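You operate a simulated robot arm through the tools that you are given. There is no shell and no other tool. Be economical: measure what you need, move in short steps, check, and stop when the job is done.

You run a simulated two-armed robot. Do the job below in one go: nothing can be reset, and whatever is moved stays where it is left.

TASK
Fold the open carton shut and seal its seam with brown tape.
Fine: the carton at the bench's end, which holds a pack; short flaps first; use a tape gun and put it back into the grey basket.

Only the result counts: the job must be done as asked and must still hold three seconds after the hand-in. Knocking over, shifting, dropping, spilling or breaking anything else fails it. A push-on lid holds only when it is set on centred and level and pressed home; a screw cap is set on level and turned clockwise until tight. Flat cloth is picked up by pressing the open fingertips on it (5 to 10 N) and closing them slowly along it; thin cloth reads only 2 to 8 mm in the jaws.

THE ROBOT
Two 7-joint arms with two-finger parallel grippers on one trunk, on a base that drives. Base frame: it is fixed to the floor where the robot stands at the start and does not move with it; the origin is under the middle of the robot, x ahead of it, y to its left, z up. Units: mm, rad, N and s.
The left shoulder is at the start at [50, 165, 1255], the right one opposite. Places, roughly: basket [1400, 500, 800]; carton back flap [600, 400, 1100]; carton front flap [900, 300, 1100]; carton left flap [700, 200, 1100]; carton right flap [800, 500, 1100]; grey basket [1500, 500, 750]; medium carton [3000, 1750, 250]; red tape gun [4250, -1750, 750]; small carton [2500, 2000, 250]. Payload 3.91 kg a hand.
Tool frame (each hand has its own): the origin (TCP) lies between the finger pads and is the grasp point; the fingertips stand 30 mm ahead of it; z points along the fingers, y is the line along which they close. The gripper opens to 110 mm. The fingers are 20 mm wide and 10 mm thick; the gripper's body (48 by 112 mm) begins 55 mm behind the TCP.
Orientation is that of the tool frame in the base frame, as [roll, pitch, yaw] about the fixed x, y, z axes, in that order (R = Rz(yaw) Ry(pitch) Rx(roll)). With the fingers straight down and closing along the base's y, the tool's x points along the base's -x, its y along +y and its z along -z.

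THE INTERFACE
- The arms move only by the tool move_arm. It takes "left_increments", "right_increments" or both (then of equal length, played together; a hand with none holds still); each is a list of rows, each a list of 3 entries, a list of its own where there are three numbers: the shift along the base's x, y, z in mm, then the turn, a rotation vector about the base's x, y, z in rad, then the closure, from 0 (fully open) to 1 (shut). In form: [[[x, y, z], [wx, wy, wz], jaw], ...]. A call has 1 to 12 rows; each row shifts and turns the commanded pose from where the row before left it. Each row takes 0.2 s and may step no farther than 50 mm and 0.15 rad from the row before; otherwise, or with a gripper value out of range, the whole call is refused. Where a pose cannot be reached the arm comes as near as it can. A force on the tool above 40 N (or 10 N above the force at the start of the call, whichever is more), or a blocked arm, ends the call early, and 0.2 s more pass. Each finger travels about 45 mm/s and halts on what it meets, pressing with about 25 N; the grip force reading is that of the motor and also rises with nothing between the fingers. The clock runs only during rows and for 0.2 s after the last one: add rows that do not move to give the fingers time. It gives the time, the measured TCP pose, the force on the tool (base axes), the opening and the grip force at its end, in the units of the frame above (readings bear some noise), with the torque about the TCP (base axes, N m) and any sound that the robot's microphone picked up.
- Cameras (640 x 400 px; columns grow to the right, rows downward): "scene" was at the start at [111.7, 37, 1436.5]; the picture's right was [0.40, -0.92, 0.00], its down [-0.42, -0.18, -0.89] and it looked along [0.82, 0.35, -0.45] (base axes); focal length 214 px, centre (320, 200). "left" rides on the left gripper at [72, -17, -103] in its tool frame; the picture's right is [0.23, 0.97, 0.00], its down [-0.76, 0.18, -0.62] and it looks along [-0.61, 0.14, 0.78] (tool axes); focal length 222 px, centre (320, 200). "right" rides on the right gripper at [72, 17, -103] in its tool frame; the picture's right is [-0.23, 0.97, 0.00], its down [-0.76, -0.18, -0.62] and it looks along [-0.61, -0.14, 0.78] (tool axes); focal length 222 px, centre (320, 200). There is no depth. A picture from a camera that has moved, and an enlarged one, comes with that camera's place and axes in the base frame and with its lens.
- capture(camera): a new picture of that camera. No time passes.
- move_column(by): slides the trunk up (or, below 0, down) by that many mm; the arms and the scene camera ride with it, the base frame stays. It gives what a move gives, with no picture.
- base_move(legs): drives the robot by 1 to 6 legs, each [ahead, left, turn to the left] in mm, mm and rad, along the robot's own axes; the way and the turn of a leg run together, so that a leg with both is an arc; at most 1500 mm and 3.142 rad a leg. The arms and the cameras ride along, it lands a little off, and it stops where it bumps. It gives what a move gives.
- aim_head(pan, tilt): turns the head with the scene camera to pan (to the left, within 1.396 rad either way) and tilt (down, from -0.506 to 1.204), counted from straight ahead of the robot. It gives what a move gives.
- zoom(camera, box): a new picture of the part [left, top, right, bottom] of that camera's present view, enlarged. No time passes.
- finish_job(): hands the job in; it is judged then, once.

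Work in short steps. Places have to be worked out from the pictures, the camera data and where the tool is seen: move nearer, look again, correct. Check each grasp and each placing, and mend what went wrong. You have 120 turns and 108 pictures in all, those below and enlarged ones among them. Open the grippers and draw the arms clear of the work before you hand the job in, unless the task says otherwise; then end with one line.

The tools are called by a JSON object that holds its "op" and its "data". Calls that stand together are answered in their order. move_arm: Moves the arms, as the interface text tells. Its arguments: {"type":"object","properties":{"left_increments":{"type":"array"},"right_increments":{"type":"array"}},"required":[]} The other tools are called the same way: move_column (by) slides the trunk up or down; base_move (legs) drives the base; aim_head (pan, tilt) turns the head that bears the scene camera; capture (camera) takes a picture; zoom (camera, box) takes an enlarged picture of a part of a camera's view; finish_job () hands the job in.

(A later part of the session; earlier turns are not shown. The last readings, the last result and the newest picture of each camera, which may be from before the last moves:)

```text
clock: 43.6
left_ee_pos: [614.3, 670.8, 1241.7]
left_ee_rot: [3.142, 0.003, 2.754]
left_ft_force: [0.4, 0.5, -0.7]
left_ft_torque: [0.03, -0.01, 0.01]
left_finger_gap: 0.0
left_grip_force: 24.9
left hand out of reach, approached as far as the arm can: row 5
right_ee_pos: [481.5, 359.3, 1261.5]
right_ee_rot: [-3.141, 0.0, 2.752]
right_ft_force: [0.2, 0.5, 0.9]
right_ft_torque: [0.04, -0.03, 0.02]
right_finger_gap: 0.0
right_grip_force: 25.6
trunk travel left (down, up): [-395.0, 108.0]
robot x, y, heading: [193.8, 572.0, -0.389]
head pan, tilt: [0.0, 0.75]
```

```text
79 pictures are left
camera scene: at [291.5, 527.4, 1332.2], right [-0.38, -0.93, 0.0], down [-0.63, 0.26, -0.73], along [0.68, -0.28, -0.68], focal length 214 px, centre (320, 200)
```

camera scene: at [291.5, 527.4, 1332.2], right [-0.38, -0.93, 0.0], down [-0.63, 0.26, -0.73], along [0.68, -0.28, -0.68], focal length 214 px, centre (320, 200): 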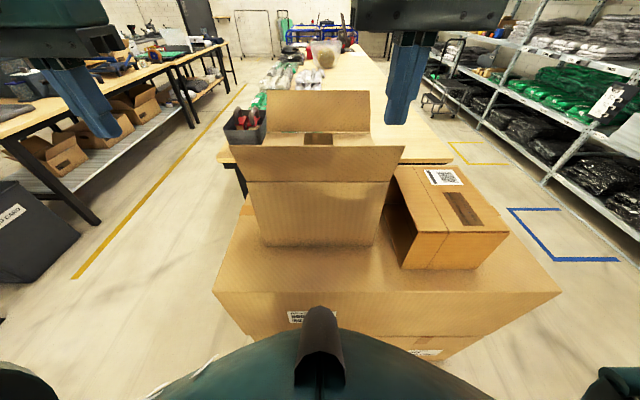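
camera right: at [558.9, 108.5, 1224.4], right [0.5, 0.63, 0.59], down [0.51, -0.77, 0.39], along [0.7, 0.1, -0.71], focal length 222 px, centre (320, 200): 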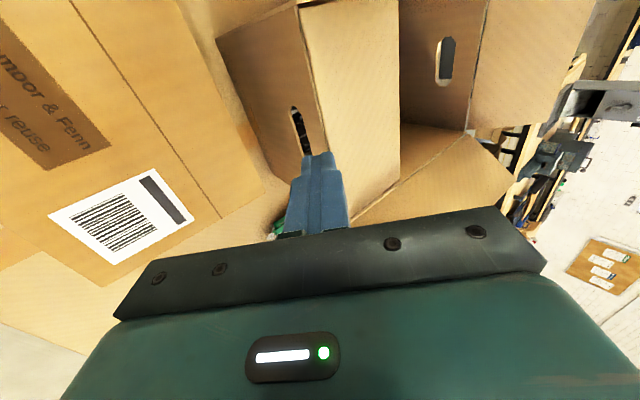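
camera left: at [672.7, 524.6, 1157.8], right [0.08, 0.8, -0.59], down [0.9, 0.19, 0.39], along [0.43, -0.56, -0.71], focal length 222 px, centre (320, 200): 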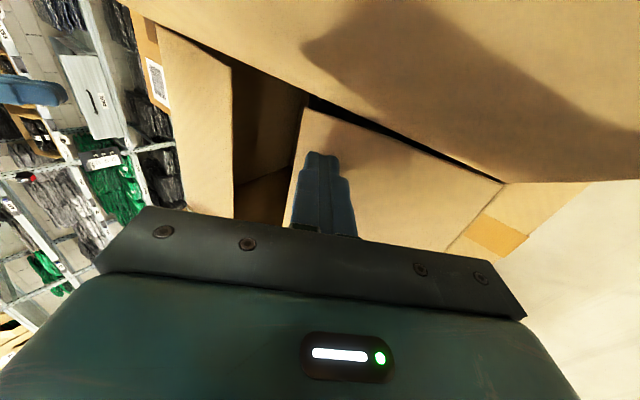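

Arms are tucked. Now drive: left 605, ahead 620, then turn right 90°.

{"op": "base_move", "data": {"legs": [[0, 605, 0], [620, 0, 0], [0, 0, -1.571]]}}

{"op": "capture", "data": {"camera": "scene"}}

```text
clock: 56.3
left_ee_pos: [1091.9, 475.6, 1241.5]
left_ee_rot: [3.141, 0.0, 1.188]
left_ft_force: [0.2, -1.2, -0.8]
left_ft_torque: [0.02, 0.0, 0.0]
left_finger_gap: 0.1
left_grip_force: 24.7
right_ee_pos: [782.5, 610.2, 1259.1]
right_ee_rot: [-3.141, 0.001, 1.184]
right_ft_force: [-1.1, -1.0, 1.0]
right_ft_torque: [0.0, 0.0, -0.02]
right_finger_gap: 0.0
right_grip_force: 24.9
trunk travel left (down, up): [-395.0, 108.0]
robot x, y, heading: [989.8, 901.8, -1.95]
head pan, tilt: [0.0, 0.75]
```

```text
78 pictures are left
camera scene: at [947.3, 799.1, 1332.0], right [-0.93, 0.37, 0.0], down [0.26, 0.63, -0.73], along [-0.27, -0.68, -0.68], focal length 214 px, centre (320, 200)
```

scene: 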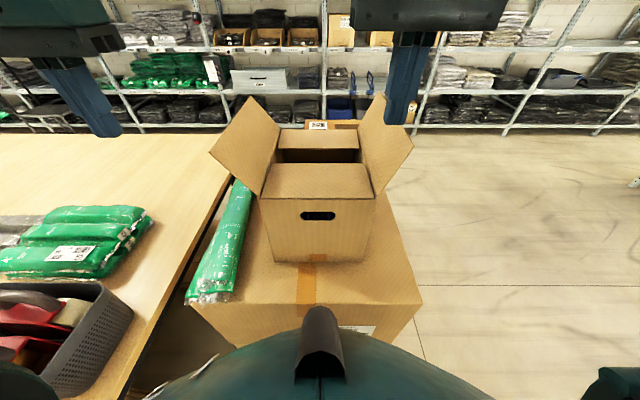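

Nice view: far flap is now the left side flap (edge y''≈200, z≈1133), near flap the right one. Left hand goes outside the left flap and tilts inward.

{"op": "move_arm", "data": {"left_increments": [[[0, -35, -10], [0, 0, 0], 1], [[0, -35, -10], [0, 0, 0], 1], [[0, -35, -10], [0, 0, 0], 1], [[0, -35, -10], [0, 0, 0], 1], [[-3, -16, -18], [0.044, 0.111, 0], 1], [[-3, -16, -18], [0.044, 0.111, 0], 1], [[-3, -16, -18], [0.044, 0.111, 0], 1], [[-3, -16, -18], [0.044, 0.111, 0], 1], [[-3, -16, -18], [0.044, 0.111, 0], 1]]}}

```text
clock: 58.3
left_ee_pos: [1075.6, 265.1, 1115.4]
left_ee_rot: [-2.546, 0.005, 1.194]
left_ft_force: [-0.3, -0.5, 0.0]
left_ft_torque: [0.01, 0.03, 0.03]
left_finger_gap: 0.1
left_grip_force: 25.3
left hand out of reach, approached as far as the arm can: row 9
right_ee_pos: [783.7, 608.9, 1260.3]
right_ee_rot: [3.141, 0.0, 1.184]
right_ft_force: [-0.9, 0.3, -0.4]
right_ft_torque: [0.01, 0.03, 0.01]
right_finger_gap: 0.0
right_grip_force: 24.9
trunk travel left (down, up): [-395.0, 108.0]
robot x, y, heading: [995.2, 900.3, -1.953]
head pan, tilt: [0.0, 0.75]
```

Left tip at y''≈298, z≈1091; sweep in.

{"op": "move_arm", "data": {"left_increments": [[[-40, 16, -10], [0, 0, 0], 1], [[-40, 16, -10], [0, 0, 0], 1], [[-37, 15, 0], [0, 0, 0], 1], [[-37, 15, 0], [0, 0, 0], 1], [[-37, 15, 0], [0, 0, 0], 1]]}}

{"op": "capture", "data": {"camera": "scene"}}

```text
clock: 59.5
left_ee_pos: [888.5, 346.1, 1095.4]
left_ee_rot: [-2.543, 0.006, 1.189]
left_ft_force: [0.5, 0.2, 0.3]
left_ft_torque: [-0.04, -0.01, 0.0]
left_finger_gap: 0.0
left_grip_force: 24.6
left hand out of reach, approached as far as the arm can: row 5
right_ee_pos: [782.5, 608.8, 1259.4]
right_ee_rot: [3.14, 0.0, 1.185]
right_ft_force: [-1.1, 0.3, -0.4]
right_ft_torque: [-0.03, 0.0, -0.01]
right_finger_gap: 0.1
right_grip_force: 24.9
trunk travel left (down, up): [-395.0, 108.0]
robot x, y, heading: [991.1, 902.9, -1.95]
head pan, tilt: [0.0, 0.75]
```

```text
77 pictures are left
camera scene: at [947.3, 799.3, 1332.0], right [-0.93, 0.37, 0.0], down [0.26, 0.63, -0.73], along [-0.27, -0.68, -0.68], focal length 214 px, centre (320, 200)
```

scene: 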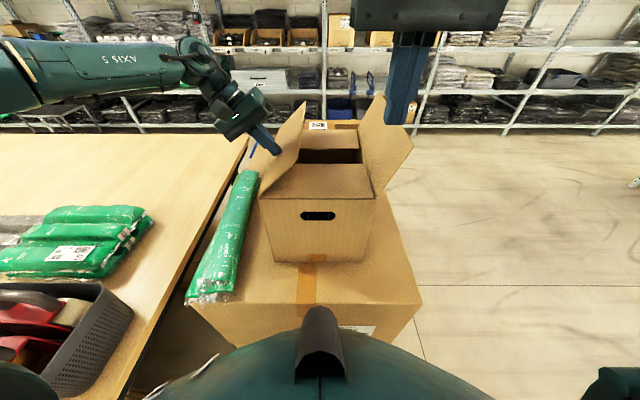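

Flap is just past vertical. Continue inward, drawing a little toward the robot and reducing the tilt for reach.

{"op": "move_arm", "data": {"left_increments": [[[-22, 22, 0], [-0.03, -0.08, 0], 1], [[-22, 22, -5], [-0.03, -0.08, 0], 1], [[-22, 18, -12], [-0.03, -0.08, 0], 1], [[-12, 8, -12], [0, 0, 0], 1]]}}

{"op": "capture", "data": {"camera": "scene"}}

```text
clock: 60.5
left_ee_pos: [883.1, 439.4, 1070.4]
left_ee_rot: [-2.799, -0.001, 1.188]
left_ft_force: [-0.5, 0.1, 0.2]
left_ft_torque: [-0.02, -0.02, 0.0]
left_finger_gap: 0.0
left_grip_force: 25.1
left hand out of reach, approached as far as the arm can: row 1, 2, 3, 4
right_ee_pos: [782.5, 608.0, 1260.0]
right_ee_rot: [-3.141, 0.0, 1.185]
right_ft_force: [-0.3, -0.2, 1.2]
right_ft_torque: [-0.03, -0.02, 0.01]
right_finger_gap: 0.1
right_grip_force: 24.7
trunk travel left (down, up): [-395.0, 108.0]
robot x, y, heading: [993.7, 902.9, -1.953]
head pan, tilt: [0.0, 0.75]
```

```text
76 pictures are left
camera scene: at [947.4, 799.0, 1332.0], right [-0.93, 0.37, 0.0], down [0.26, 0.63, -0.73], along [-0.27, -0.68, -0.68], focal length 214 px, centre (320, 200)
```

scene: 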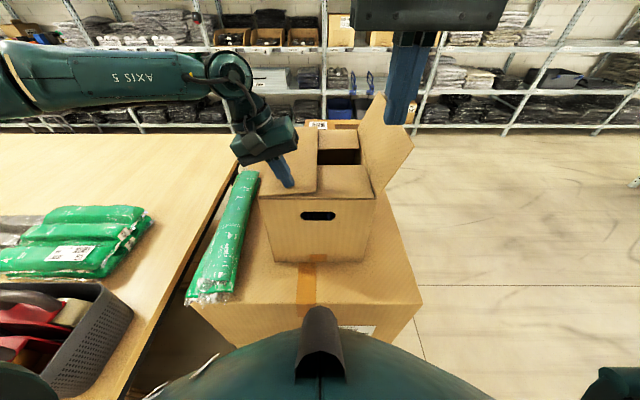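

Left long flap is nearly level. Left hand stays; right hand now goes out around the right flap.

{"op": "move_arm", "data": {"right_increments": [[[-40, -8, -10], [0, 0, 0], 1], [[-40, -8, -10], [0, 0, 0], 1], [[-40, -8, -10], [0, 0, 0], 1], [[-40, -8, -10], [0, 0, 0], 1], [[-40, -8, -10], [0, 0, 0], 1], [[-40, -8, -10], [0, 0, 0], 1], [[-10, -13, -18], [-0.044, -0.111, 0], 1], [[-10, -13, -18], [-0.044, -0.111, 0], 1], [[-10, -13, -18], [-0.044, -0.111, 0], 1], [[-10, -13, -18], [-0.044, -0.111, 0], 1], [[-10, -13, -18], [-0.044, -0.111, 0], 1]]}}

{"op": "capture", "data": {"camera": "scene"}}

```text
clock: 62.9
left_ee_pos: [881.7, 439.8, 1070.1]
left_ee_rot: [-2.799, 0.0, 1.188]
left_ft_force: [-0.1, -0.1, 0.2]
left_ft_torque: [0.01, -0.01, 0.02]
left_finger_gap: 0.1
left_grip_force: 24.4
right_ee_pos: [492.5, 495.7, 1111.4]
right_ee_rot: [2.542, -0.004, 1.187]
right_ft_force: [-0.1, -0.5, 0.0]
right_ft_torque: [-0.01, -0.04, 0.01]
right_finger_gap: 0.0
right_grip_force: 24.6
trunk travel left (down, up): [-395.0, 108.0]
robot x, y, heading: [990.0, 901.5, -1.955]
head pan, tilt: [0.0, 0.75]
```

```text
75 pictures are left
camera scene: at [946.9, 798.7, 1332.0], right [-0.93, 0.37, 0.0], down [0.26, 0.63, -0.73], along [-0.27, -0.68, -0.68], focal length 214 px, centre (320, 200)
```

scene: 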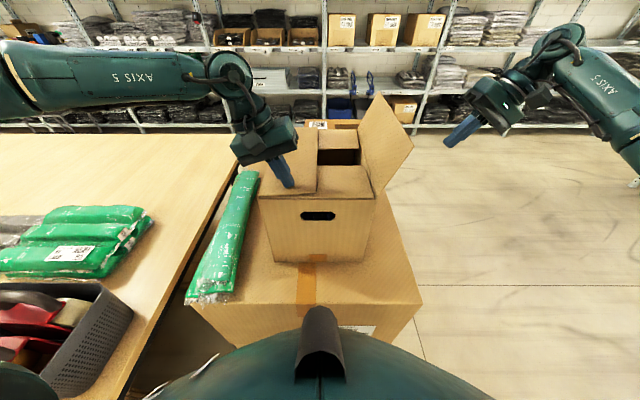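

Right tip at y''≈-296, z≈1087. Sweep inward and over.

{"op": "move_arm", "data": {"right_increments": [[[40, -16, -10], [0, 0, 0], 1], [[40, -16, -10], [0, 0, 0], 1], [[37, -15, 0], [0, 0, 0], 1], [[37, -15, 0], [0, 0, 0], 1], [[37, -10, 0], [0, 0, 0], 1], [[33, 3, 0], [0.03, 0.075, 0], 1], [[33, 3, -5], [0.03, 0.075, 0], 1], [[20, 5, -12], [0.03, 0.075, 0], 1], [[0, 0, -12], [0, 0, 0], 1]]}}

{"op": "capture", "data": {"camera": "scene"}}

```text
clock: 64.9
left_ee_pos: [883.5, 441.3, 1071.6]
left_ee_rot: [-2.8, 0.0, 1.189]
left_ft_force: [-0.3, 0.4, -0.3]
left_ft_torque: [-0.02, -0.01, 0.0]
left_finger_gap: 0.1
left_grip_force: 25.4
right_ee_pos: [770.8, 434.3, 1065.7]
right_ee_rot: [2.78, 0.005, 1.184]
right_ft_force: [-0.5, 0.7, 19.3]
right_ft_torque: [-0.01, 0.01, 0.04]
right_finger_gap: 0.1
right_grip_force: 25.2
trunk travel left (down, up): [-395.0, 108.0]
robot x, y, heading: [994.3, 906.6, -1.953]
head pan, tilt: [0.0, 0.75]
```

```text
74 pictures are left
camera scene: at [948.0, 800.5, 1332.6], right [-0.93, 0.37, 0.0], down [0.26, 0.63, -0.73], along [-0.27, -0.68, -0.68], focal length 214 px, centre (320, 200)
```

scene: 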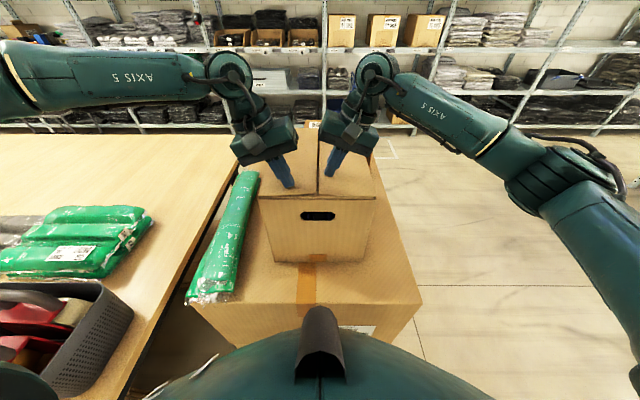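

Right tip presses at 19 N at z≈1037. I press the left likewise, then lift both and look closely.

{"op": "move_arm", "data": {"left_increments": [[[0, 0, -5], [0, 0, 0], 1], [[0, 0, -4], [0, 0, 0], 1], [[0, 0, 0], [0, 0, 0], 1]]}}

{"op": "move_arm", "data": {"left_increments": [[[0, 0, 40], [0, 0, 0], 1], [[5, 5, 40], [0, 0, 0], 1], [[30, 5, 30], [0, 0, 0], 1], [[40, 0, 0], [0, 0, 0], 1], [[40, 0, 0], [0, 0, 0], 1], [[40, 0, 0], [0, 0, 0], 1]], "right_increments": [[[0, 0, 40], [0, 0, 0], 1], [[-5, 5, 40], [0, 0, 0], 1], [[-35, 15, 30], [0, 0, 0], 1], [[-37, 15, 0], [0, 0, 0], 1], [[-37, 15, 0], [0, 0, 0], 1], [[-37, 15, 0], [0, 0, 0], 1]]}}

{"op": "zoom", "data": {"camera": "scene", "box": [220, 90, 420, 215]}}

```text
clock: 65.7
left_ee_pos: [884.7, 441.1, 1066.4]
left_ee_rot: [-2.795, 0.008, 1.187]
left_ft_force: [1.7, -0.4, 20.3]
left_ft_torque: [0.01, -0.02, 0.03]
left_finger_gap: 0.0
left_grip_force: 25.4
right_ee_pos: [771.8, 435.2, 1064.9]
right_ee_rot: [2.781, 0.006, 1.184]
right_ft_force: [-0.4, -8.7, 24.9]
right_ft_torque: [-0.25, -0.02, -0.02]
right_finger_gap: 0.0
right_grip_force: 25.2
trunk travel left (down, up): [-395.0, 108.0]
robot x, y, heading: [994.6, 901.4, -1.954]
head pan, tilt: [0.0, 0.75]
```

```text
clock: 67.1
left_ee_pos: [1038.1, 450.3, 1170.8]
left_ee_rot: [-2.8, -0.001, 1.188]
left_ft_force: [-0.1, 0.4, 0.3]
left_ft_torque: [0.0, -0.02, -0.04]
left_finger_gap: 0.1
left_grip_force: 25.1
right_ee_pos: [619.7, 500.9, 1172.7]
right_ee_rot: [2.786, -0.004, 1.184]
right_ft_force: [0.5, 0.2, -0.7]
right_ft_torque: [-0.05, -0.01, -0.04]
right_finger_gap: 0.0
right_grip_force: 25.2
trunk travel left (down, up): [-395.0, 108.0]
robot x, y, heading: [991.6, 904.3, -1.953]
head pan, tilt: [0.0, 0.75]
```

```text
3.20 times, centred on (320, 152) of scene
camera zoom: at [947.6, 799.5, 1332.1], right [-0.93, 0.37, 0.0], down [0.26, 0.63, -0.73], along [-0.27, -0.68, -0.68], focal length 686 px, centre (320, 352)
```

zoom: 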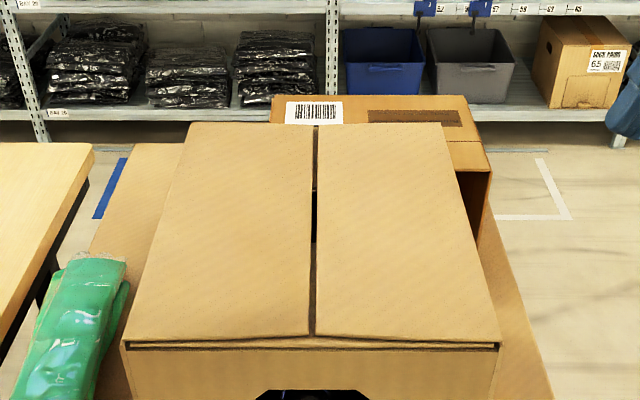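

The carton is folded shut, seam dead ahead (y''≈4). Now I look at the basket to the left.

{"op": "aim_head", "data": {"pan": 0.7, "tilt": 0.9}}

{"op": "capture", "data": {"camera": "scene"}}

```text
clock: 68.2
left_ee_pos: [1037.6, 449.9, 1172.8]
left_ee_rot: [-2.801, 0.0, 1.19]
left_ft_force: [0.6, 0.0, 0.4]
left_ft_torque: [0.02, 0.02, 0.02]
left_finger_gap: 0.1
left_grip_force: 24.7
right_ee_pos: [620.0, 500.5, 1173.4]
right_ee_rot: [2.785, -0.005, 1.184]
right_ft_force: [0.0, -0.8, -0.2]
right_ft_torque: [-0.04, 0.01, 0.0]
right_finger_gap: 0.0
right_grip_force: 25.1
trunk travel left (down, up): [-395.0, 108.0]
robot x, y, heading: [993.3, 901.6, -1.96]
head pan, tilt: [0.7, 0.901]
```

```text
72 pictures are left
camera scene: at [1001.8, 804.1, 1320.1], right [-0.95, -0.31, 0.0], down [-0.24, 0.75, -0.62], along [0.19, -0.59, -0.78], focal length 214 px, centre (320, 200)
```

scene: 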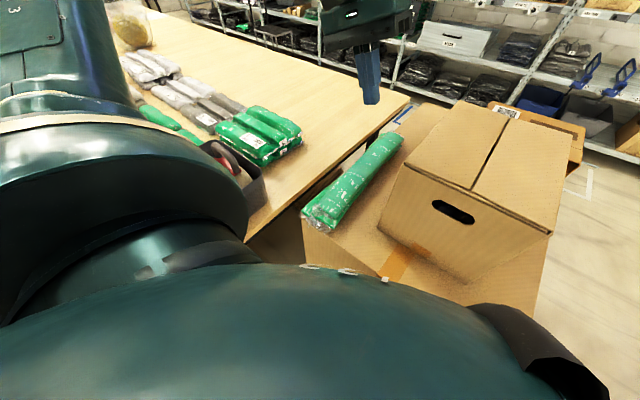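

My own shoulder hides the basket. I back off and drive left so the basket is dead ahead.

{"op": "base_move", "data": {"legs": [[-230, 0, 0], [0, 520, 0]]}}

{"op": "aim_head", "data": {"pan": 0.0, "tilt": 0.8}}

{"op": "capture", "data": {"camera": "scene"}}

```text
clock: 74.7
left_ee_pos: [1614.3, 465.8, 1171.9]
left_ee_rot: [-2.8, -0.003, 1.191]
left_ft_force: [0.1, -0.3, 0.5]
left_ft_torque: [-0.01, 0.03, -0.02]
left_finger_gap: 0.0
left_grip_force: 25.3
right_ee_pos: [1196.3, 515.7, 1171.6]
right_ee_rot: [2.786, -0.002, 1.185]
right_ft_force: [0.8, -0.4, -0.1]
right_ft_torque: [0.04, 0.03, 0.03]
right_finger_gap: 0.0
right_grip_force: 25.5
trunk travel left (down, up): [-395.0, 108.0]
robot x, y, heading: [1564.7, 920.1, -1.955]
head pan, tilt: [0.7, 0.901]
```

```text
clock: 75.7
left_ee_pos: [1612.9, 465.0, 1171.5]
left_ee_rot: [-2.8, -0.002, 1.19]
left_ft_force: [-0.6, -0.8, -0.5]
left_ft_torque: [0.02, -0.03, 0.01]
left_finger_gap: 0.0
left_grip_force: 25.2
right_ee_pos: [1194.6, 513.7, 1171.6]
right_ee_rot: [2.785, -0.004, 1.187]
right_ft_force: [-0.6, -0.7, 0.8]
right_ft_torque: [-0.01, -0.01, -0.01]
right_finger_gap: 0.0
right_grip_force: 24.8
trunk travel left (down, up): [-395.0, 108.0]
robot x, y, heading: [1568.1, 917.4, -1.956]
head pan, tilt: [0.0, 0.799]
```

```text
71 pictures are left
camera scene: at [1523.3, 816.9, 1328.0], right [-0.93, 0.37, 0.0], down [0.27, 0.67, -0.7], along [-0.26, -0.65, -0.72], focal length 214 px, centre (320, 200)
```

scene: 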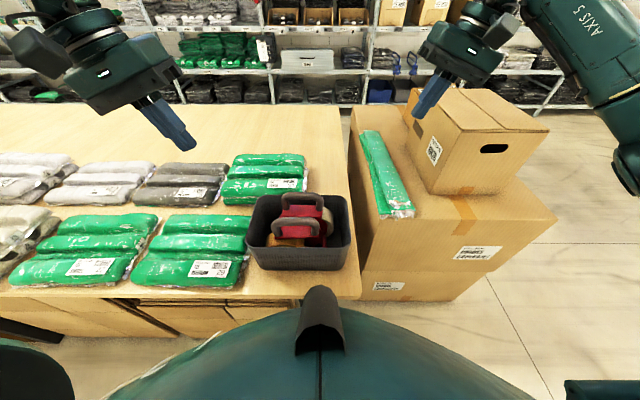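

Basket is right in front with two guns. Zoom in.

{"op": "zoom", "data": {"camera": "scene", "box": [236, 180, 364, 280]}}

```text
4.00 times, centred on (300, 230) of scene
camera zoom: at [1523.3, 816.9, 1328.0], right [-0.93, 0.37, 0.0], down [0.27, 0.67, -0.7], along [-0.26, -0.65, -0.72], focal length 858 px, centre (400, 80)
```

zoom: 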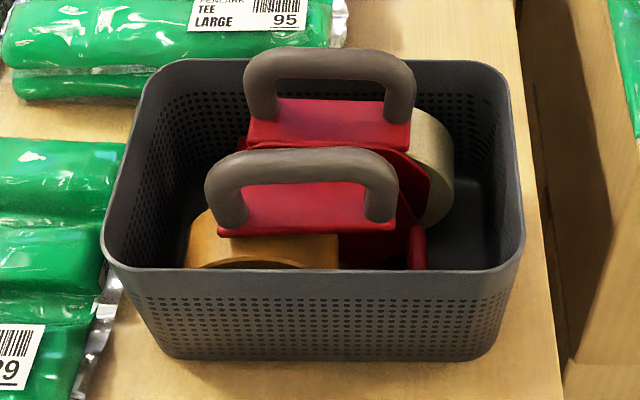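

The near gun has the brown (amber) tape; the far one a beige roll. To grasp the handle I need a yaw of 90°; I test whether the opposite yaw (-90°) keeps reach for the right hand.

{"op": "move_arm", "data": {"right_increments": [[[0, 0, 0], [0.044, 0.11, -0.12], 0], [[0, 0, 0], [0.044, 0.11, -0.08], 0], [[0, 0, 0], [0.044, 0.11, -0.08], 0], [[0, 0, 0], [0, 0, -0.143], 0], [[0, 0, 0], [0, 0, -0.143], 0], [[0, 0, 0], [0, 0, -0.143], 0], [[0, 0, 0], [0, 0, -0.143], 0], [[0, 0, 0], [0, 0, -0.143], 0], [[0, 0, 0], [0, 0, -0.143], 0], [[0, 0, 0], [0, 0, -0.143], 0], [[0, 0, 0], [0, 0, -0.143], 0], [[0, 0, 0], [0, 0, -0.143], 0]]}}

```text
refused: row 1 steps farther than a row can; nothing moved
```

{"op": "move_arm", "data": {"right_increments": [[[0, 0, 0], [0.044, 0.11, -0.08], 0], [[0, 0, 0], [0.044, 0.11, -0.08], 0], [[0, 0, 0], [0.044, 0.11, -0.08], 0], [[0, 0, 0], [0, 0, -0.147], 0], [[0, 0, 0], [0, 0, -0.147], 0], [[0, 0, 0], [0, 0, -0.147], 0], [[0, 0, 0], [0, 0, -0.147], 0], [[0, 0, 0], [0, 0, -0.147], 0], [[0, 0, 0], [0, 0, -0.147], 0], [[0, 0, 0], [0, 0, -0.147], 0], [[0, 0, 0], [0, 0, -0.147], 0], [[0, 0, 0], [0, 0, -0.147], 0]]}}

```text
clock: 78.3
left_ee_pos: [1613.3, 465.2, 1172.2]
left_ee_rot: [-2.801, -0.002, 1.191]
left_ft_force: [-0.4, -0.1, -0.5]
left_ft_torque: [-0.01, 0.05, 0.0]
left_finger_gap: 0.1
left_grip_force: 24.9
right_ee_pos: [1196.5, 515.4, 1173.3]
right_ee_rot: [3.139, 0.041, -0.373]
right_ft_force: [0.6, 0.0, -0.4]
right_ft_torque: [-0.03, 0.04, -0.03]
right_finger_gap: 109.9
right_grip_force: 0.0
trunk travel left (down, up): [-395.0, 108.0]
robot x, y, heading: [1566.7, 917.2, -1.951]
head pan, tilt: [0.0, 0.799]
```

Yaw -90° works. Test how far ahead it reaches in this orientation.

{"op": "move_arm", "data": {"right_increments": [[[-16, -42, 0], [0, 0, 0], 0], [[-16, -42, 0], [0, 0, 0], 0], [[-16, -42, 0], [0, 0, 0], 0], [[-16, -42, 0], [0, 0, 0], 0]]}}

```text
clock: 79.3
left_ee_pos: [1611.9, 465.6, 1172.0]
left_ee_rot: [-2.802, -0.001, 1.189]
left_ft_force: [0.8, 0.3, 0.3]
left_ft_torque: [0.01, 0.03, 0.01]
left_finger_gap: 0.0
left_grip_force: 25.2
right_ee_pos: [1150.7, 401.2, 1162.1]
right_ee_rot: [3.134, 0.042, -0.374]
right_ft_force: [0.1, -0.4, 0.2]
right_ft_torque: [-0.02, 0.01, -0.03]
right_finger_gap: 110.1
right_grip_force: 0.0
right hand out of reach, approached as far as the arm can: row 3, 4
trunk travel left (down, up): [-395.0, 108.0]
robot x, y, heading: [1563.9, 916.6, -1.951]
head pan, tilt: [0.0, 0.799]
```

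Reach is 632 mm ahead here, enough for taping with sideways base drive. Handle bar of the near gun is estimated around R3 (475, 62, 875). I bring the right hand above it and the left hand away.

{"op": "move_arm", "data": {"left_increments": [[[31, 24, 0], [0, 0, 0], 1], [[31, 24, 0], [0, 0, 0], 1], [[31, 24, 0], [0, 0, 0], 1], [[0, 0, 0], [0, 0, 0], 1], [[0, 0, 0], [0, 0, 0], 1], [[0, 0, 0], [0, 0, 0], 1]], "right_increments": [[[42, 7, 0], [0, 0, 0], 0], [[42, 7, 0], [0, 0, 0], 0], [[42, 7, 0], [0, 0, 0], 0], [[42, 7, 0], [0, 0, 0], 0], [[42, 7, 0], [0, 0, 0], 0], [[42, 7, 0], [0, 0, 0], 0]]}}

{"op": "capture", "data": {"camera": "right"}}

{"op": "capture", "data": {"camera": "scene"}}

```text
clock: 80.7
left_ee_pos: [1707.1, 538.5, 1172.7]
left_ee_rot: [-2.799, -0.003, 1.192]
left_ft_force: [-0.3, 0.6, 0.5]
left_ft_torque: [0.0, -0.01, 0.02]
left_finger_gap: 0.0
left_grip_force: 24.8
right_ee_pos: [1406.1, 443.3, 1161.5]
right_ee_rot: [3.139, 0.039, -0.373]
right_ft_force: [-0.4, -1.3, 0.1]
right_ft_torque: [-0.02, -0.01, -0.03]
right_finger_gap: 109.9
right_grip_force: 0.1
trunk travel left (down, up): [-395.0, 108.0]
robot x, y, heading: [1566.8, 920.2, -1.952]
head pan, tilt: [0.0, 0.799]
```

```text
69 pictures are left
camera right: at [1473.3, 399.3, 1262.3], right [-0.56, -0.83, 0.01], down [-0.62, 0.43, 0.65], along [-0.54, 0.36, -0.76], focal length 222 px, centre (320, 200)
```

right: 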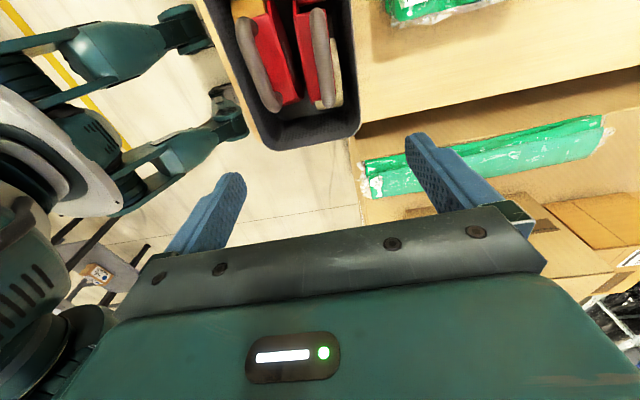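

```text
68 pictures are left
camera scene: at [1523.9, 816.9, 1328.0], right [-0.93, 0.37, 0.0], down [0.27, 0.67, -0.7], along [-0.26, -0.65, -0.72], focal length 214 px, centre (320, 200)
```

scene: 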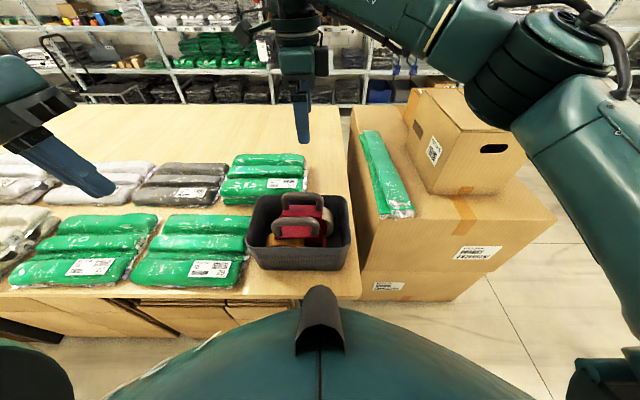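

Combining both cameras: rim z≈900, near handle bar at R3 ≈ (428, 56), top z≈932. I move above it with the jaw at 60 mm, to z≈1010, levelling the tool.

{"op": "move_arm", "data": {"right_increments": [[[17, 19, -20], [-0.014, -0.036, 0], 0.45], [[17, 19, -40], [0, 0, 0], 0.45], [[18, 20, -45], [0, 0, 0], 0.45], [[0, 0, -45], [0, 0, 0], 0.45], [[0, 0, 0], [0, 0, 0], 0.45]]}}

{"op": "capture", "data": {"camera": "right"}}

{"op": "zoom", "data": {"camera": "scene", "box": [236, 130, 364, 280]}}

```text
refused: row 3 steps farther than a row can; nothing moved
```

```text
67 pictures are left
camera right: at [1473.3, 399.3, 1262.3], right [-0.56, -0.83, 0.01], down [-0.62, 0.43, 0.65], along [-0.54, 0.36, -0.76], focal length 222 px, centre (320, 200)
```

right: 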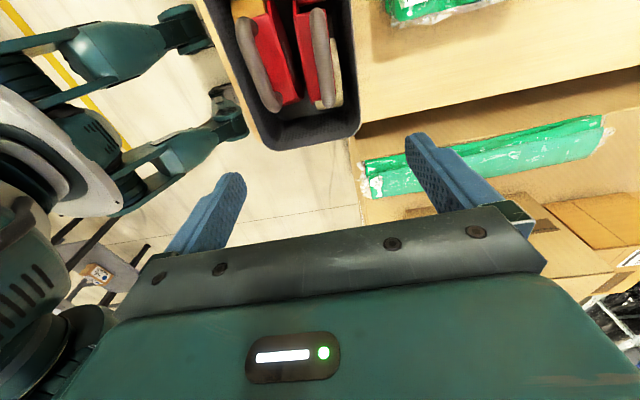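

```text
2.67 times, centred on (300, 205) of scene
camera zoom: at [1523.9, 816.9, 1328.0], right [-0.93, 0.37, 0.0], down [0.27, 0.67, -0.7], along [-0.26, -0.65, -0.72], focal length 572 px, centre (373, 187)
```

zoom: 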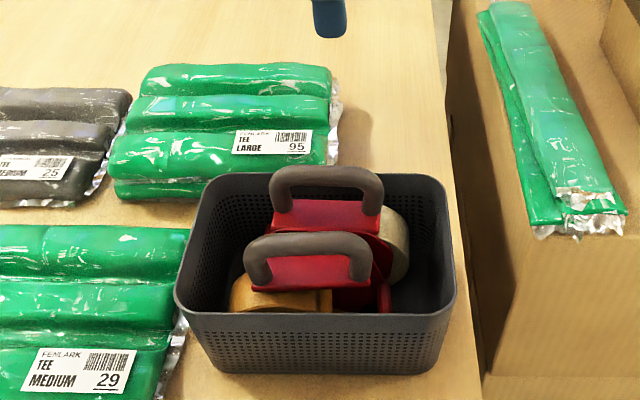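

Row too long; splitting it into smaller steps.

{"op": "move_arm", "data": {"right_increments": [[[13, 14, -20], [-0.014, -0.036, 0], 0.45], [[13, 14, -35], [0, 0, 0], 0.45], [[13, 14, -35], [0, 0, 0], 0.45], [[13, 15, -35], [0, 0, 0], 0.45], [[0, 0, -25], [0, 0, 0], 0.45]]}}

{"op": "capture", "data": {"camera": "right"}}

{"op": "zoom", "data": {"camera": "scene", "box": [236, 130, 364, 280]}}

```text
clock: 81.9
left_ee_pos: [1705.8, 537.5, 1172.0]
left_ee_rot: [-2.802, -0.002, 1.189]
left_ft_force: [-0.4, 0.0, -0.4]
left_ft_torque: [0.01, 0.02, -0.05]
left_finger_gap: 0.0
left_grip_force: 24.8
right_ee_pos: [1458.2, 499.8, 1012.2]
right_ee_rot: [3.138, 0.001, -0.372]
right_ft_force: [-0.3, -0.5, 0.3]
right_ft_torque: [-0.01, -0.01, -0.02]
right_finger_gap: 60.4
right_grip_force: 0.0
trunk travel left (down, up): [-395.0, 108.0]
robot x, y, heading: [1566.9, 920.5, -1.952]
head pan, tilt: [0.0, 0.799]
```

```text
65 pictures are left
camera right: at [1520.4, 456.7, 1115.6], right [-0.56, -0.83, 0.0], down [-0.64, 0.44, 0.62], along [-0.52, 0.35, -0.78], focal length 222 px, centre (320, 200)
```

right: 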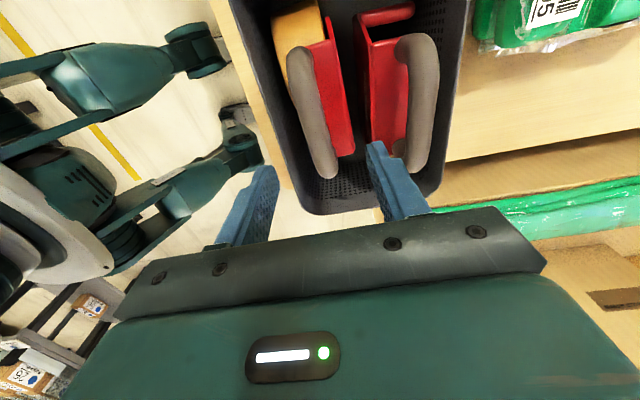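

```text
2.67 times, centred on (300, 205) of scene
camera zoom: at [1523.1, 816.7, 1328.0], right [-0.93, 0.37, 0.0], down [0.27, 0.67, -0.7], along [-0.26, -0.65, -0.72], focal length 572 px, centre (373, 187)
```

zoom: 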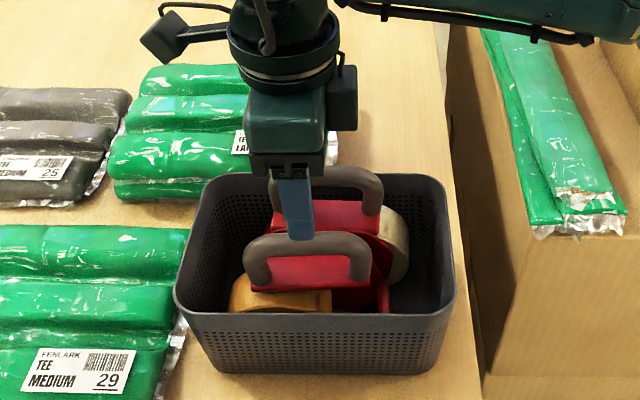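

Hand at R3 (430,56), bar at (428, 63). Descend to z≈924 and close slowly.

{"op": "move_arm", "data": {"right_increments": [[[3, 0, -35], [0, 0, 0], 0.45], [[3, 0, -30], [0, 0, 0], 0.45], [[0, 0, -22], [0, 0, 0], 0.45], [[0, 0, 0], [0, 0, 0], 0.45]]}}

{"op": "capture", "data": {"camera": "right"}}

{"op": "zoom", "data": {"camera": "scene", "box": [256, 180, 356, 270]}}

```text
clock: 82.9
left_ee_pos: [1705.2, 537.6, 1173.3]
left_ee_rot: [-2.801, -0.001, 1.191]
left_ft_force: [0.6, 0.1, 0.0]
left_ft_torque: [0.03, 0.0, 0.02]
left_finger_gap: 0.0
left_grip_force: 25.4
right_ee_pos: [1463.5, 499.9, 925.1]
right_ee_rot: [3.137, 0.003, -0.37]
right_ft_force: [0.8, 0.3, 0.5]
right_ft_torque: [0.0, 0.03, 0.03]
right_finger_gap: 60.4
right_grip_force: 0.1
trunk travel left (down, up): [-395.0, 108.0]
robot x, y, heading: [1562.2, 917.2, -1.955]
head pan, tilt: [0.0, 0.799]
```

```text
63 pictures are left
camera right: at [1526.2, 457.5, 1029.2], right [-0.56, -0.83, 0.0], down [-0.64, 0.44, 0.62], along [-0.52, 0.35, -0.78], focal length 222 px, centre (320, 200)
```

right: 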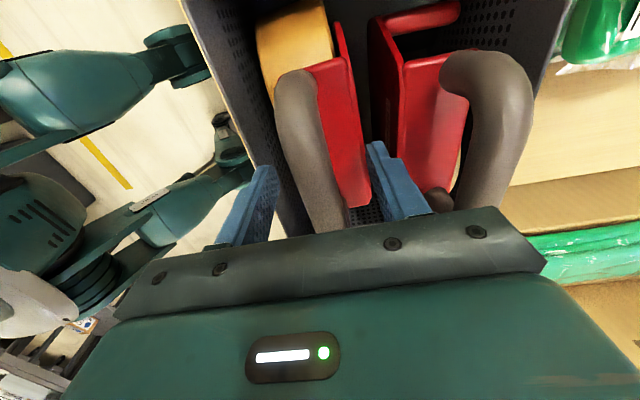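

```text
4.44 times, centred on (306, 225) of scene
camera zoom: at [1523.3, 817.0, 1328.0], right [-0.93, 0.37, 0.0], down [0.27, 0.67, -0.7], along [-0.26, -0.65, -0.72], focal length 953 px, centre (382, 89)
```

zoom: 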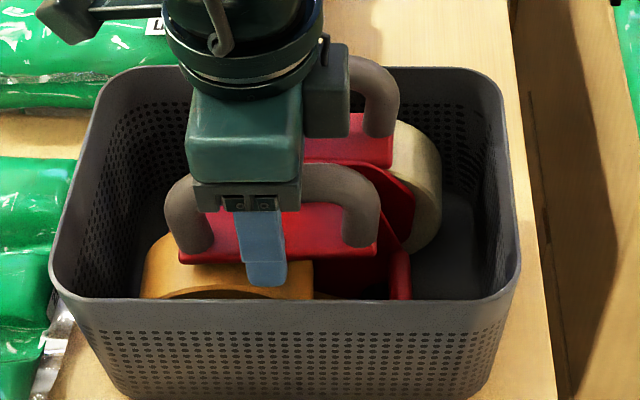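

Fingers straddle the bar. Close.

{"op": "move_arm", "data": {"right_increments": [[[0, 0, 0], [0, 0, 0], 0.6], [[0, 0, 0], [0, 0, 0], 0.75], [[0, 0, 0], [0, 0, 0], 0.9], [[0, 0, 0], [0, 0, 0], 1], [[0, 0, 0], [0, 0, 0], 1], [[0, 0, 0], [0, 0, 0], 1]]}}

```text
clock: 84.3
left_ee_pos: [1705.2, 537.5, 1172.0]
left_ee_rot: [-2.801, -0.001, 1.189]
left_ft_force: [-0.6, 0.4, 0.2]
left_ft_torque: [0.01, 0.01, 0.02]
left_finger_gap: 0.1
left_grip_force: 24.6
right_ee_pos: [1463.4, 500.3, 925.3]
right_ee_rot: [3.138, -0.001, -0.371]
right_ft_force: [-0.5, -0.5, 0.3]
right_ft_torque: [0.0, -0.01, -0.03]
right_finger_gap: 20.4
right_grip_force: 24.7
trunk travel left (down, up): [-395.0, 108.0]
robot x, y, heading: [1568.3, 919.2, -1.955]
head pan, tilt: [0.0, 0.799]
```

Gripped a 20 mm bar. Lift straight up.

{"op": "move_arm", "data": {"right_increments": [[[0, 0, 20], [0, 0, 0], 1], [[0, 0, 30], [0, 0, 0], 1], [[0, 0, 30], [0, 0, 0], 1], [[0, 0, 40], [0, 0, 0], 1], [[0, 0, 40], [0, 0, 0], 1], [[0, 0, 40], [0, 0, 0], 1], [[0, 0, 40], [0, 0, 0], 1]]}}

{"op": "capture", "data": {"camera": "scene"}}

{"op": "capture", "data": {"camera": "right"}}

```text
clock: 85.9
left_ee_pos: [1706.0, 538.1, 1171.3]
left_ee_rot: [-2.799, -0.003, 1.191]
left_ft_force: [0.0, -0.4, 0.4]
left_ft_torque: [0.0, -0.01, 0.0]
left_finger_gap: 0.0
left_grip_force: 24.9
right_ee_pos: [1464.0, 501.9, 1166.1]
right_ee_rot: [3.138, 0.002, -0.369]
right_ft_force: [-0.3, -0.2, -3.9]
right_ft_torque: [0.04, 0.04, -0.01]
right_finger_gap: 20.3
right_grip_force: 25.1
trunk travel left (down, up): [-395.0, 108.0]
robot x, y, heading: [1562.4, 913.6, -1.953]
head pan, tilt: [0.0, 0.799]
```

```text
61 pictures are left
camera scene: at [1523.5, 817.0, 1328.0], right [-0.93, 0.37, 0.0], down [0.27, 0.67, -0.7], along [-0.26, -0.65, -0.72], focal length 214 px, centre (320, 200)
```

scene: 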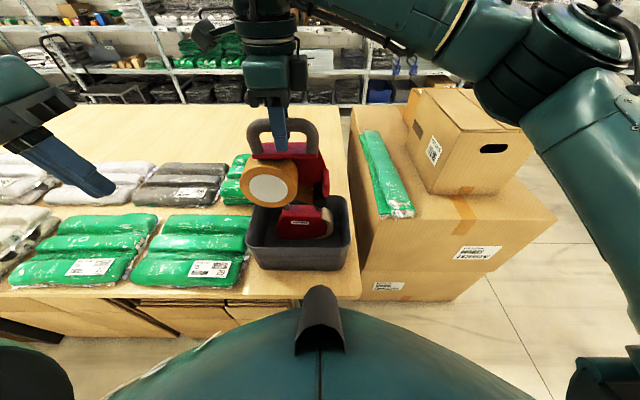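

```text
60 pictures are left
camera right: at [1527.3, 458.1, 1270.1], right [-0.56, -0.83, 0.0], down [-0.64, 0.44, 0.62], along [-0.52, 0.35, -0.78], focal length 222 px, centre (320, 200)
```

right: 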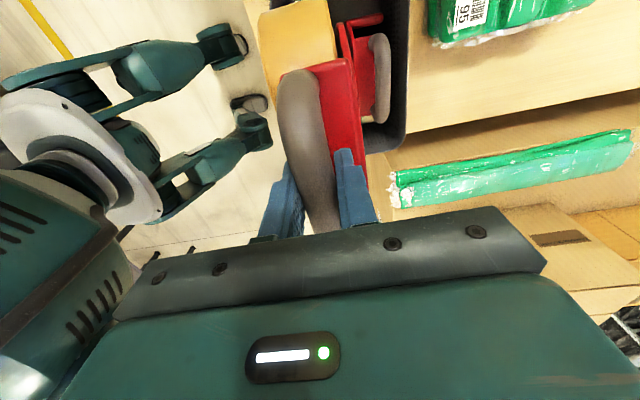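

Lifted the gun with brown tape. Zoom on its shape to find the applicator.

{"op": "zoom", "data": {"camera": "scene", "box": [220, 100, 360, 250]}}

```text
2.67 times, centred on (290, 175) of scene
camera zoom: at [1523.5, 817.0, 1328.0], right [-0.93, 0.37, 0.0], down [0.27, 0.67, -0.7], along [-0.26, -0.65, -0.72], focal length 572 px, centre (400, 267)
```

zoom: 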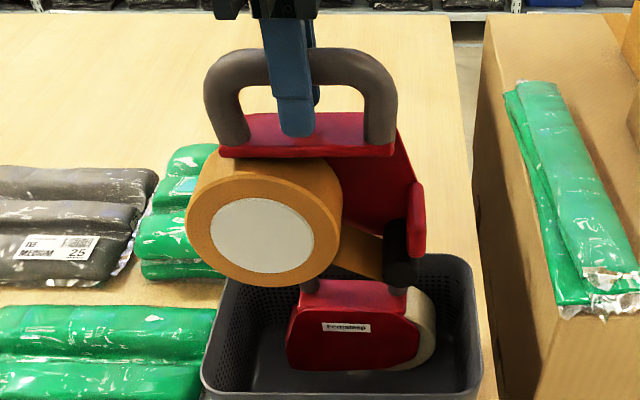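

Gun: roll on the left, black applicator roller at lower right (~56 mm right of and ~165–185 mm below the TCP). It should travel roll-side first. I raise the trunk and drive back round to the long side of the carton, with heading -0.388.

{"op": "move_column", "data": {"by": 100}}

{"op": "base_move", "data": {"legs": [[0, -1117, 0], [0, 0, 1.565], [0, -700, 0]]}}

{"op": "capture", "data": {"camera": "scene"}}

```text
clock: 87.2
left_ee_pos: [1704.9, 537.7, 1272.4]
left_ee_rot: [-2.799, -0.003, 1.19]
left_ft_force: [-0.3, 0.3, 0.0]
left_ft_torque: [0.02, 0.03, 0.02]
left_finger_gap: 0.0
left_grip_force: 24.5
right_ee_pos: [1463.8, 499.2, 1265.5]
right_ee_rot: [3.137, 0.002, -0.37]
right_ft_force: [0.8, 0.0, -3.8]
right_ft_torque: [0.0, 0.04, -0.03]
right_finger_gap: 20.3
right_grip_force: 24.8
trunk travel left (down, up): [-495.0, 8.0]
robot x, y, heading: [1564.1, 916.8, -1.95]
head pan, tilt: [0.0, 0.799]
```

```text
clock: 107.3
left_ee_pos: [648.4, 825.7, 1272.1]
left_ee_rot: [-2.802, -0.001, 2.759]
left_ft_force: [0.5, -0.5, -0.7]
left_ft_torque: [-0.01, -0.05, 0.02]
left_finger_gap: 0.0
left_grip_force: 25.0
right_ee_pos: [684.4, 584.8, 1265.3]
right_ee_rot: [3.137, 0.002, 1.196]
right_ft_force: [0.3, -0.1, -2.8]
right_ft_torque: [-0.05, 0.01, -0.02]
right_finger_gap: 20.3
right_grip_force: 24.5
trunk travel left (down, up): [-495.0, 8.0]
robot x, y, heading: [266.3, 688.2, -0.388]
head pan, tilt: [0.0, 0.799]
```

```text
58 pictures are left
camera scene: at [367.6, 646.6, 1428.0], right [-0.37, -0.93, 0.0], down [-0.66, 0.27, -0.7], along [0.65, -0.26, -0.72], focal length 214 px, centre (320, 200)
```

scene: 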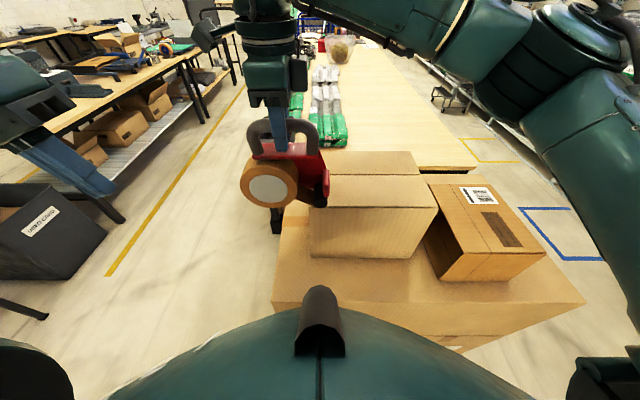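

Good pose: robot 13 mm nearer to the carton than before. Move the gun to the right, above the carton's right end.

{"op": "move_arm", "data": {"right_increments": [[[-6, -43, 0], [0, 0, 0], 1], [[-6, -43, 0], [0, 0, 0], 1], [[-6, -43, 0], [0, 0, 0], 1], [[-6, -43, 0], [0, 0, 0], 1], [[-6, -43, 0], [0, 0, 0], 1]]}}

{"op": "zoom", "data": {"camera": "scene", "box": [280, 90, 480, 270]}}

```text
clock: 108.5
left_ee_pos: [647.7, 825.0, 1273.1]
left_ee_rot: [-2.802, -0.001, 2.76]
left_ft_force: [0.0, 0.3, 0.4]
left_ft_torque: [0.02, 0.05, 0.01]
left_finger_gap: 0.0
left_grip_force: 25.6
right_ee_pos: [654.6, 367.3, 1264.5]
right_ee_rot: [3.14, 0.0, 1.198]
right_ft_force: [-0.1, -0.7, -3.2]
right_ft_torque: [-0.04, 0.04, 0.0]
right_finger_gap: 20.4
right_grip_force: 24.7
trunk travel left (down, up): [-495.0, 8.0]
robot x, y, heading: [266.8, 686.2, -0.381]
head pan, tilt: [0.0, 0.799]
```

```text
2.22 times, centred on (380, 180) of scene
camera zoom: at [367.2, 645.4, 1428.0], right [-0.37, -0.93, 0.0], down [-0.66, 0.27, -0.7], along [0.65, -0.26, -0.72], focal length 477 px, centre (187, 244)
```

zoom: 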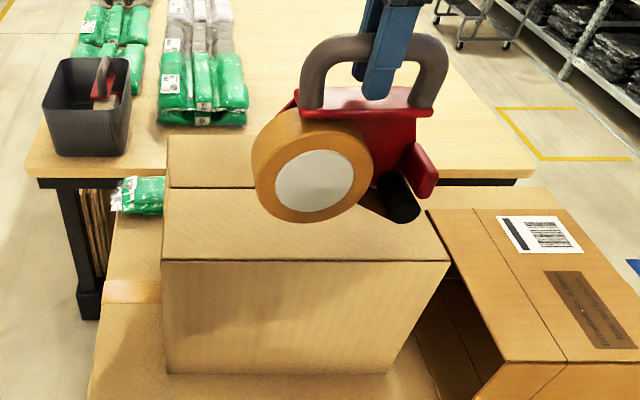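

Seam at x'≈590; gun's roller bottom ~175 mm below and ~70 mm right of the TCP. Move over the right end of the seam, still above it.

{"op": "move_arm", "data": {"right_increments": [[[17, -30, -5], [0, 0, 0], 1], [[17, -30, -5], [0, 0, 0], 1], [[17, -30, -5], [0, 0, 0], 1], [[18, -31, -5], [0, 0, 0], 1]]}}

{"op": "zoom", "data": {"camera": "scene", "box": [300, 80, 500, 230]}}

{"op": "capture", "data": {"camera": "right"}}

```text
clock: 109.5
left_ee_pos: [648.7, 825.7, 1272.4]
left_ee_rot: [-2.801, -0.002, 2.761]
left_ft_force: [-0.5, 0.1, -0.1]
left_ft_torque: [0.0, 0.0, 0.03]
left_finger_gap: 0.0
left_grip_force: 25.2
right_ee_pos: [725.4, 248.9, 1246.0]
right_ee_rot: [3.14, 0.003, 1.2]
right_ft_force: [-0.7, 0.3, -2.6]
right_ft_torque: [-0.06, 0.01, -0.02]
right_finger_gap: 20.1
right_grip_force: 25.3
trunk travel left (down, up): [-495.0, 8.0]
robot x, y, heading: [265.3, 685.3, -0.382]
head pan, tilt: [0.0, 0.799]
```

```text
2.67 times, centred on (400, 155) of scene
camera zoom: at [368.1, 646.2, 1427.9], right [-0.37, -0.93, 0.0], down [-0.67, 0.27, -0.7], along [0.65, -0.26, -0.72], focal length 572 px, centre (107, 320)
```

zoom: 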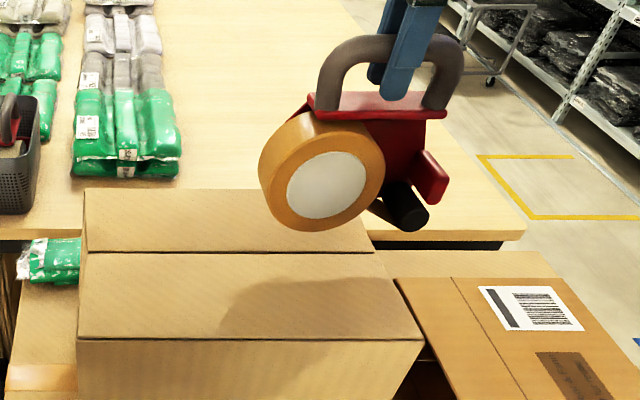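

```text
55 pictures are left
camera right: at [768.6, 309.0, 1349.5], right [0.82, -0.57, 0.0], down [-0.44, -0.64, 0.62], along [-0.35, -0.52, -0.78], focal length 222 px, centre (320, 200)
```

right: 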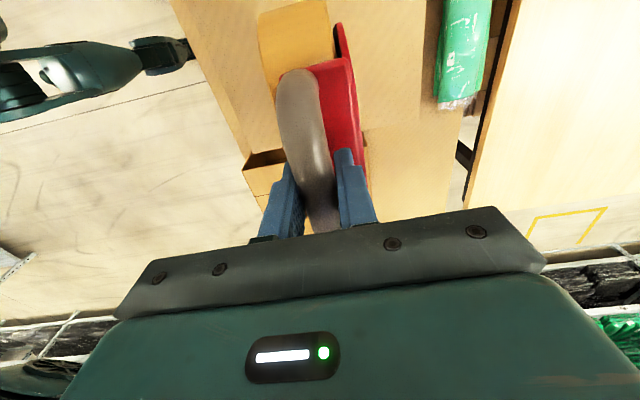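

Hand at R (590,-233); roller about at the carton's right edge. Nudge 12 mm inward and descend gently until contact.

{"op": "move_arm", "data": {"right_increments": [[[1, 12, -10], [0, 0, 0], 1], [[0, 0, -15], [0, 0, 0], 1], [[0, 0, -5], [0, 0, 0], 1], [[0, 0, 0], [0, 0, 0], 1]]}}

{"op": "zoom", "data": {"camera": "scene", "box": [320, 80, 480, 200]}}

```text
clock: 110.5
left_ee_pos: [648.7, 826.6, 1272.4]
left_ee_rot: [-2.802, -0.002, 2.759]
left_ft_force: [0.5, 0.0, -0.3]
left_ft_torque: [0.0, 0.0, -0.04]
left_finger_gap: 0.0
left_grip_force: 25.0
right_ee_pos: [725.1, 260.0, 1214.8]
right_ee_rot: [3.139, 0.0, 1.199]
right_ft_force: [-0.5, -0.1, -3.4]
right_ft_torque: [-0.02, 0.04, 0.02]
right_finger_gap: 20.2
right_grip_force: 24.7
trunk travel left (down, up): [-495.0, 8.0]
robot x, y, heading: [263.2, 684.6, -0.384]
head pan, tilt: [0.0, 0.799]
```

```text
3.33 times, centred on (400, 140) of scene
camera zoom: at [367.6, 646.5, 1428.0], right [-0.37, -0.93, 0.0], down [-0.66, 0.27, -0.7], along [0.65, -0.26, -0.72], focal length 715 px, centre (53, 400)
```

zoom: 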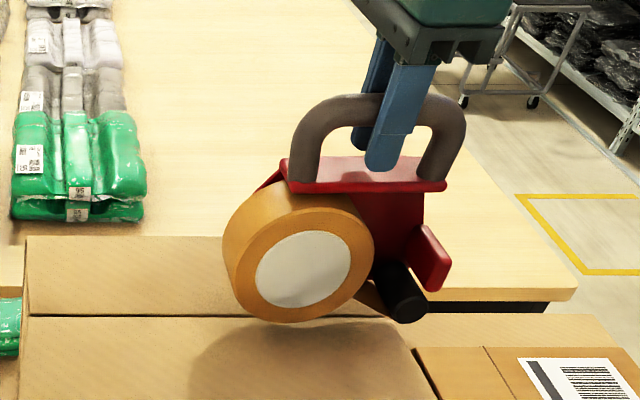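

Not yet touching; roller right over the edge. Move 12 mm inward and creep down.

{"op": "move_arm", "data": {"right_increments": [[[4, 11, -5], [0, 0, 0], 1], [[0, 0, -4], [0, 0, 0], 1], [[0, 0, -3], [0, 0, 0], 1], [[0, 0, 0], [0, 0, 0], 1]]}}

```text
clock: 111.5
left_ee_pos: [649.4, 825.9, 1272.0]
left_ee_rot: [-2.801, -0.003, 2.759]
left_ft_force: [1.2, 0.2, 0.5]
left_ft_torque: [0.04, -0.03, -0.02]
left_finger_gap: 0.1
left_grip_force: 25.0
right_ee_pos: [729.2, 271.1, 1203.5]
right_ee_rot: [3.137, 0.001, 1.197]
right_ft_force: [0.3, 0.2, -3.2]
right_ft_torque: [-0.05, 0.05, -0.01]
right_finger_gap: 20.5
right_grip_force: 25.2
trunk travel left (down, up): [-495.0, 8.0]
robot x, y, heading: [265.8, 686.6, -0.384]
head pan, tilt: [0.0, 0.799]
```

{"op": "move_arm", "data": {"right_increments": [[[0, 0, -3], [0, 0, 0], 1], [[0, 0, -2], [0, 0, 0], 1], [[0, 0, -2], [0, 0, 0], 1], [[0, 0, 0], [0, 0, 0], 1]]}}

{"op": "zoom", "data": {"camera": "scene", "box": [320, 80, 480, 200]}}

```text
clock: 112.5
left_ee_pos: [647.6, 825.7, 1272.7]
left_ee_rot: [-2.801, 0.0, 2.76]
left_ft_force: [0.7, 0.1, 0.0]
left_ft_torque: [-0.04, 0.02, 0.0]
left_finger_gap: 0.0
left_grip_force: 25.2
right_ee_pos: [728.7, 271.0, 1196.3]
right_ee_rot: [3.138, 0.001, 1.199]
right_ft_force: [-0.6, -0.3, -2.9]
right_ft_torque: [-0.07, -0.04, 0.02]
right_finger_gap: 20.7
right_grip_force: 25.3
trunk travel left (down, up): [-495.0, 8.0]
robot x, y, heading: [265.5, 686.0, -0.383]
head pan, tilt: [0.0, 0.799]
```

```text
3.33 times, centred on (400, 140) of scene
camera zoom: at [367.5, 646.6, 1428.0], right [-0.37, -0.93, 0.0], down [-0.66, 0.27, -0.7], along [0.65, -0.26, -0.72], focal length 715 px, centre (53, 400)
```

zoom: 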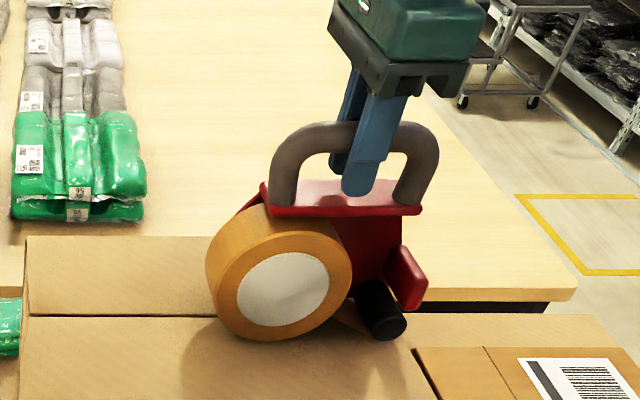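

Almost touching. Continue creeping down.

{"op": "move_arm", "data": {"right_increments": [[[0, 0, -2], [0, 0, 0], 1], [[0, 0, -2], [0, 0, 0], 1], [[0, 0, -2], [0, 0, 0], 1], [[0, 0, -2], [0, 0, 0], 1], [[0, 0, 0], [0, 0, 0], 1]]}}

```text
clock: 113.7
left_ee_pos: [647.3, 826.7, 1272.9]
left_ee_rot: [-2.799, 0.0, 2.761]
left_ft_force: [-0.1, -0.3, -0.7]
left_ft_torque: [0.01, -0.02, 0.03]
left_finger_gap: 0.3
left_grip_force: 24.7
right_ee_pos: [728.2, 272.8, 1189.5]
right_ee_rot: [3.139, 0.003, 1.199]
right_ft_force: [0.5, -1.3, 14.9]
right_ft_torque: [0.11, -0.13, -0.02]
right_finger_gap: 20.6
right_grip_force: 25.6
trunk travel left (down, up): [-495.0, 8.0]
robot x, y, heading: [263.5, 687.2, -0.378]
head pan, tilt: [0.0, 0.799]
```

Contact with ~18 N. Check before sweeping.

{"op": "zoom", "data": {"camera": "scene", "box": [320, 80, 480, 200]}}

```text
3.33 times, centred on (400, 140) of scene
camera zoom: at [366.2, 647.7, 1428.0], right [-0.37, -0.93, 0.0], down [-0.66, 0.27, -0.7], along [0.65, -0.26, -0.72], focal length 715 px, centre (53, 400)
```

zoom: 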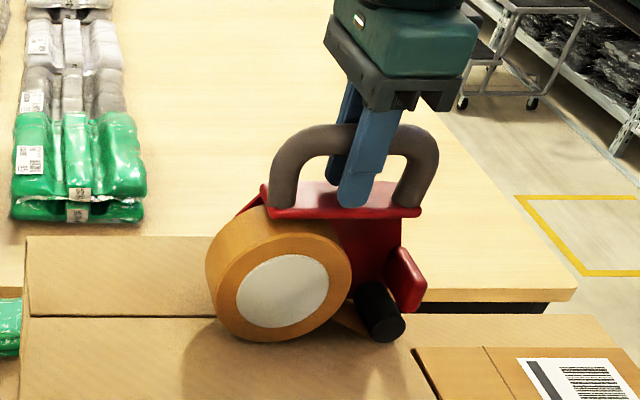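

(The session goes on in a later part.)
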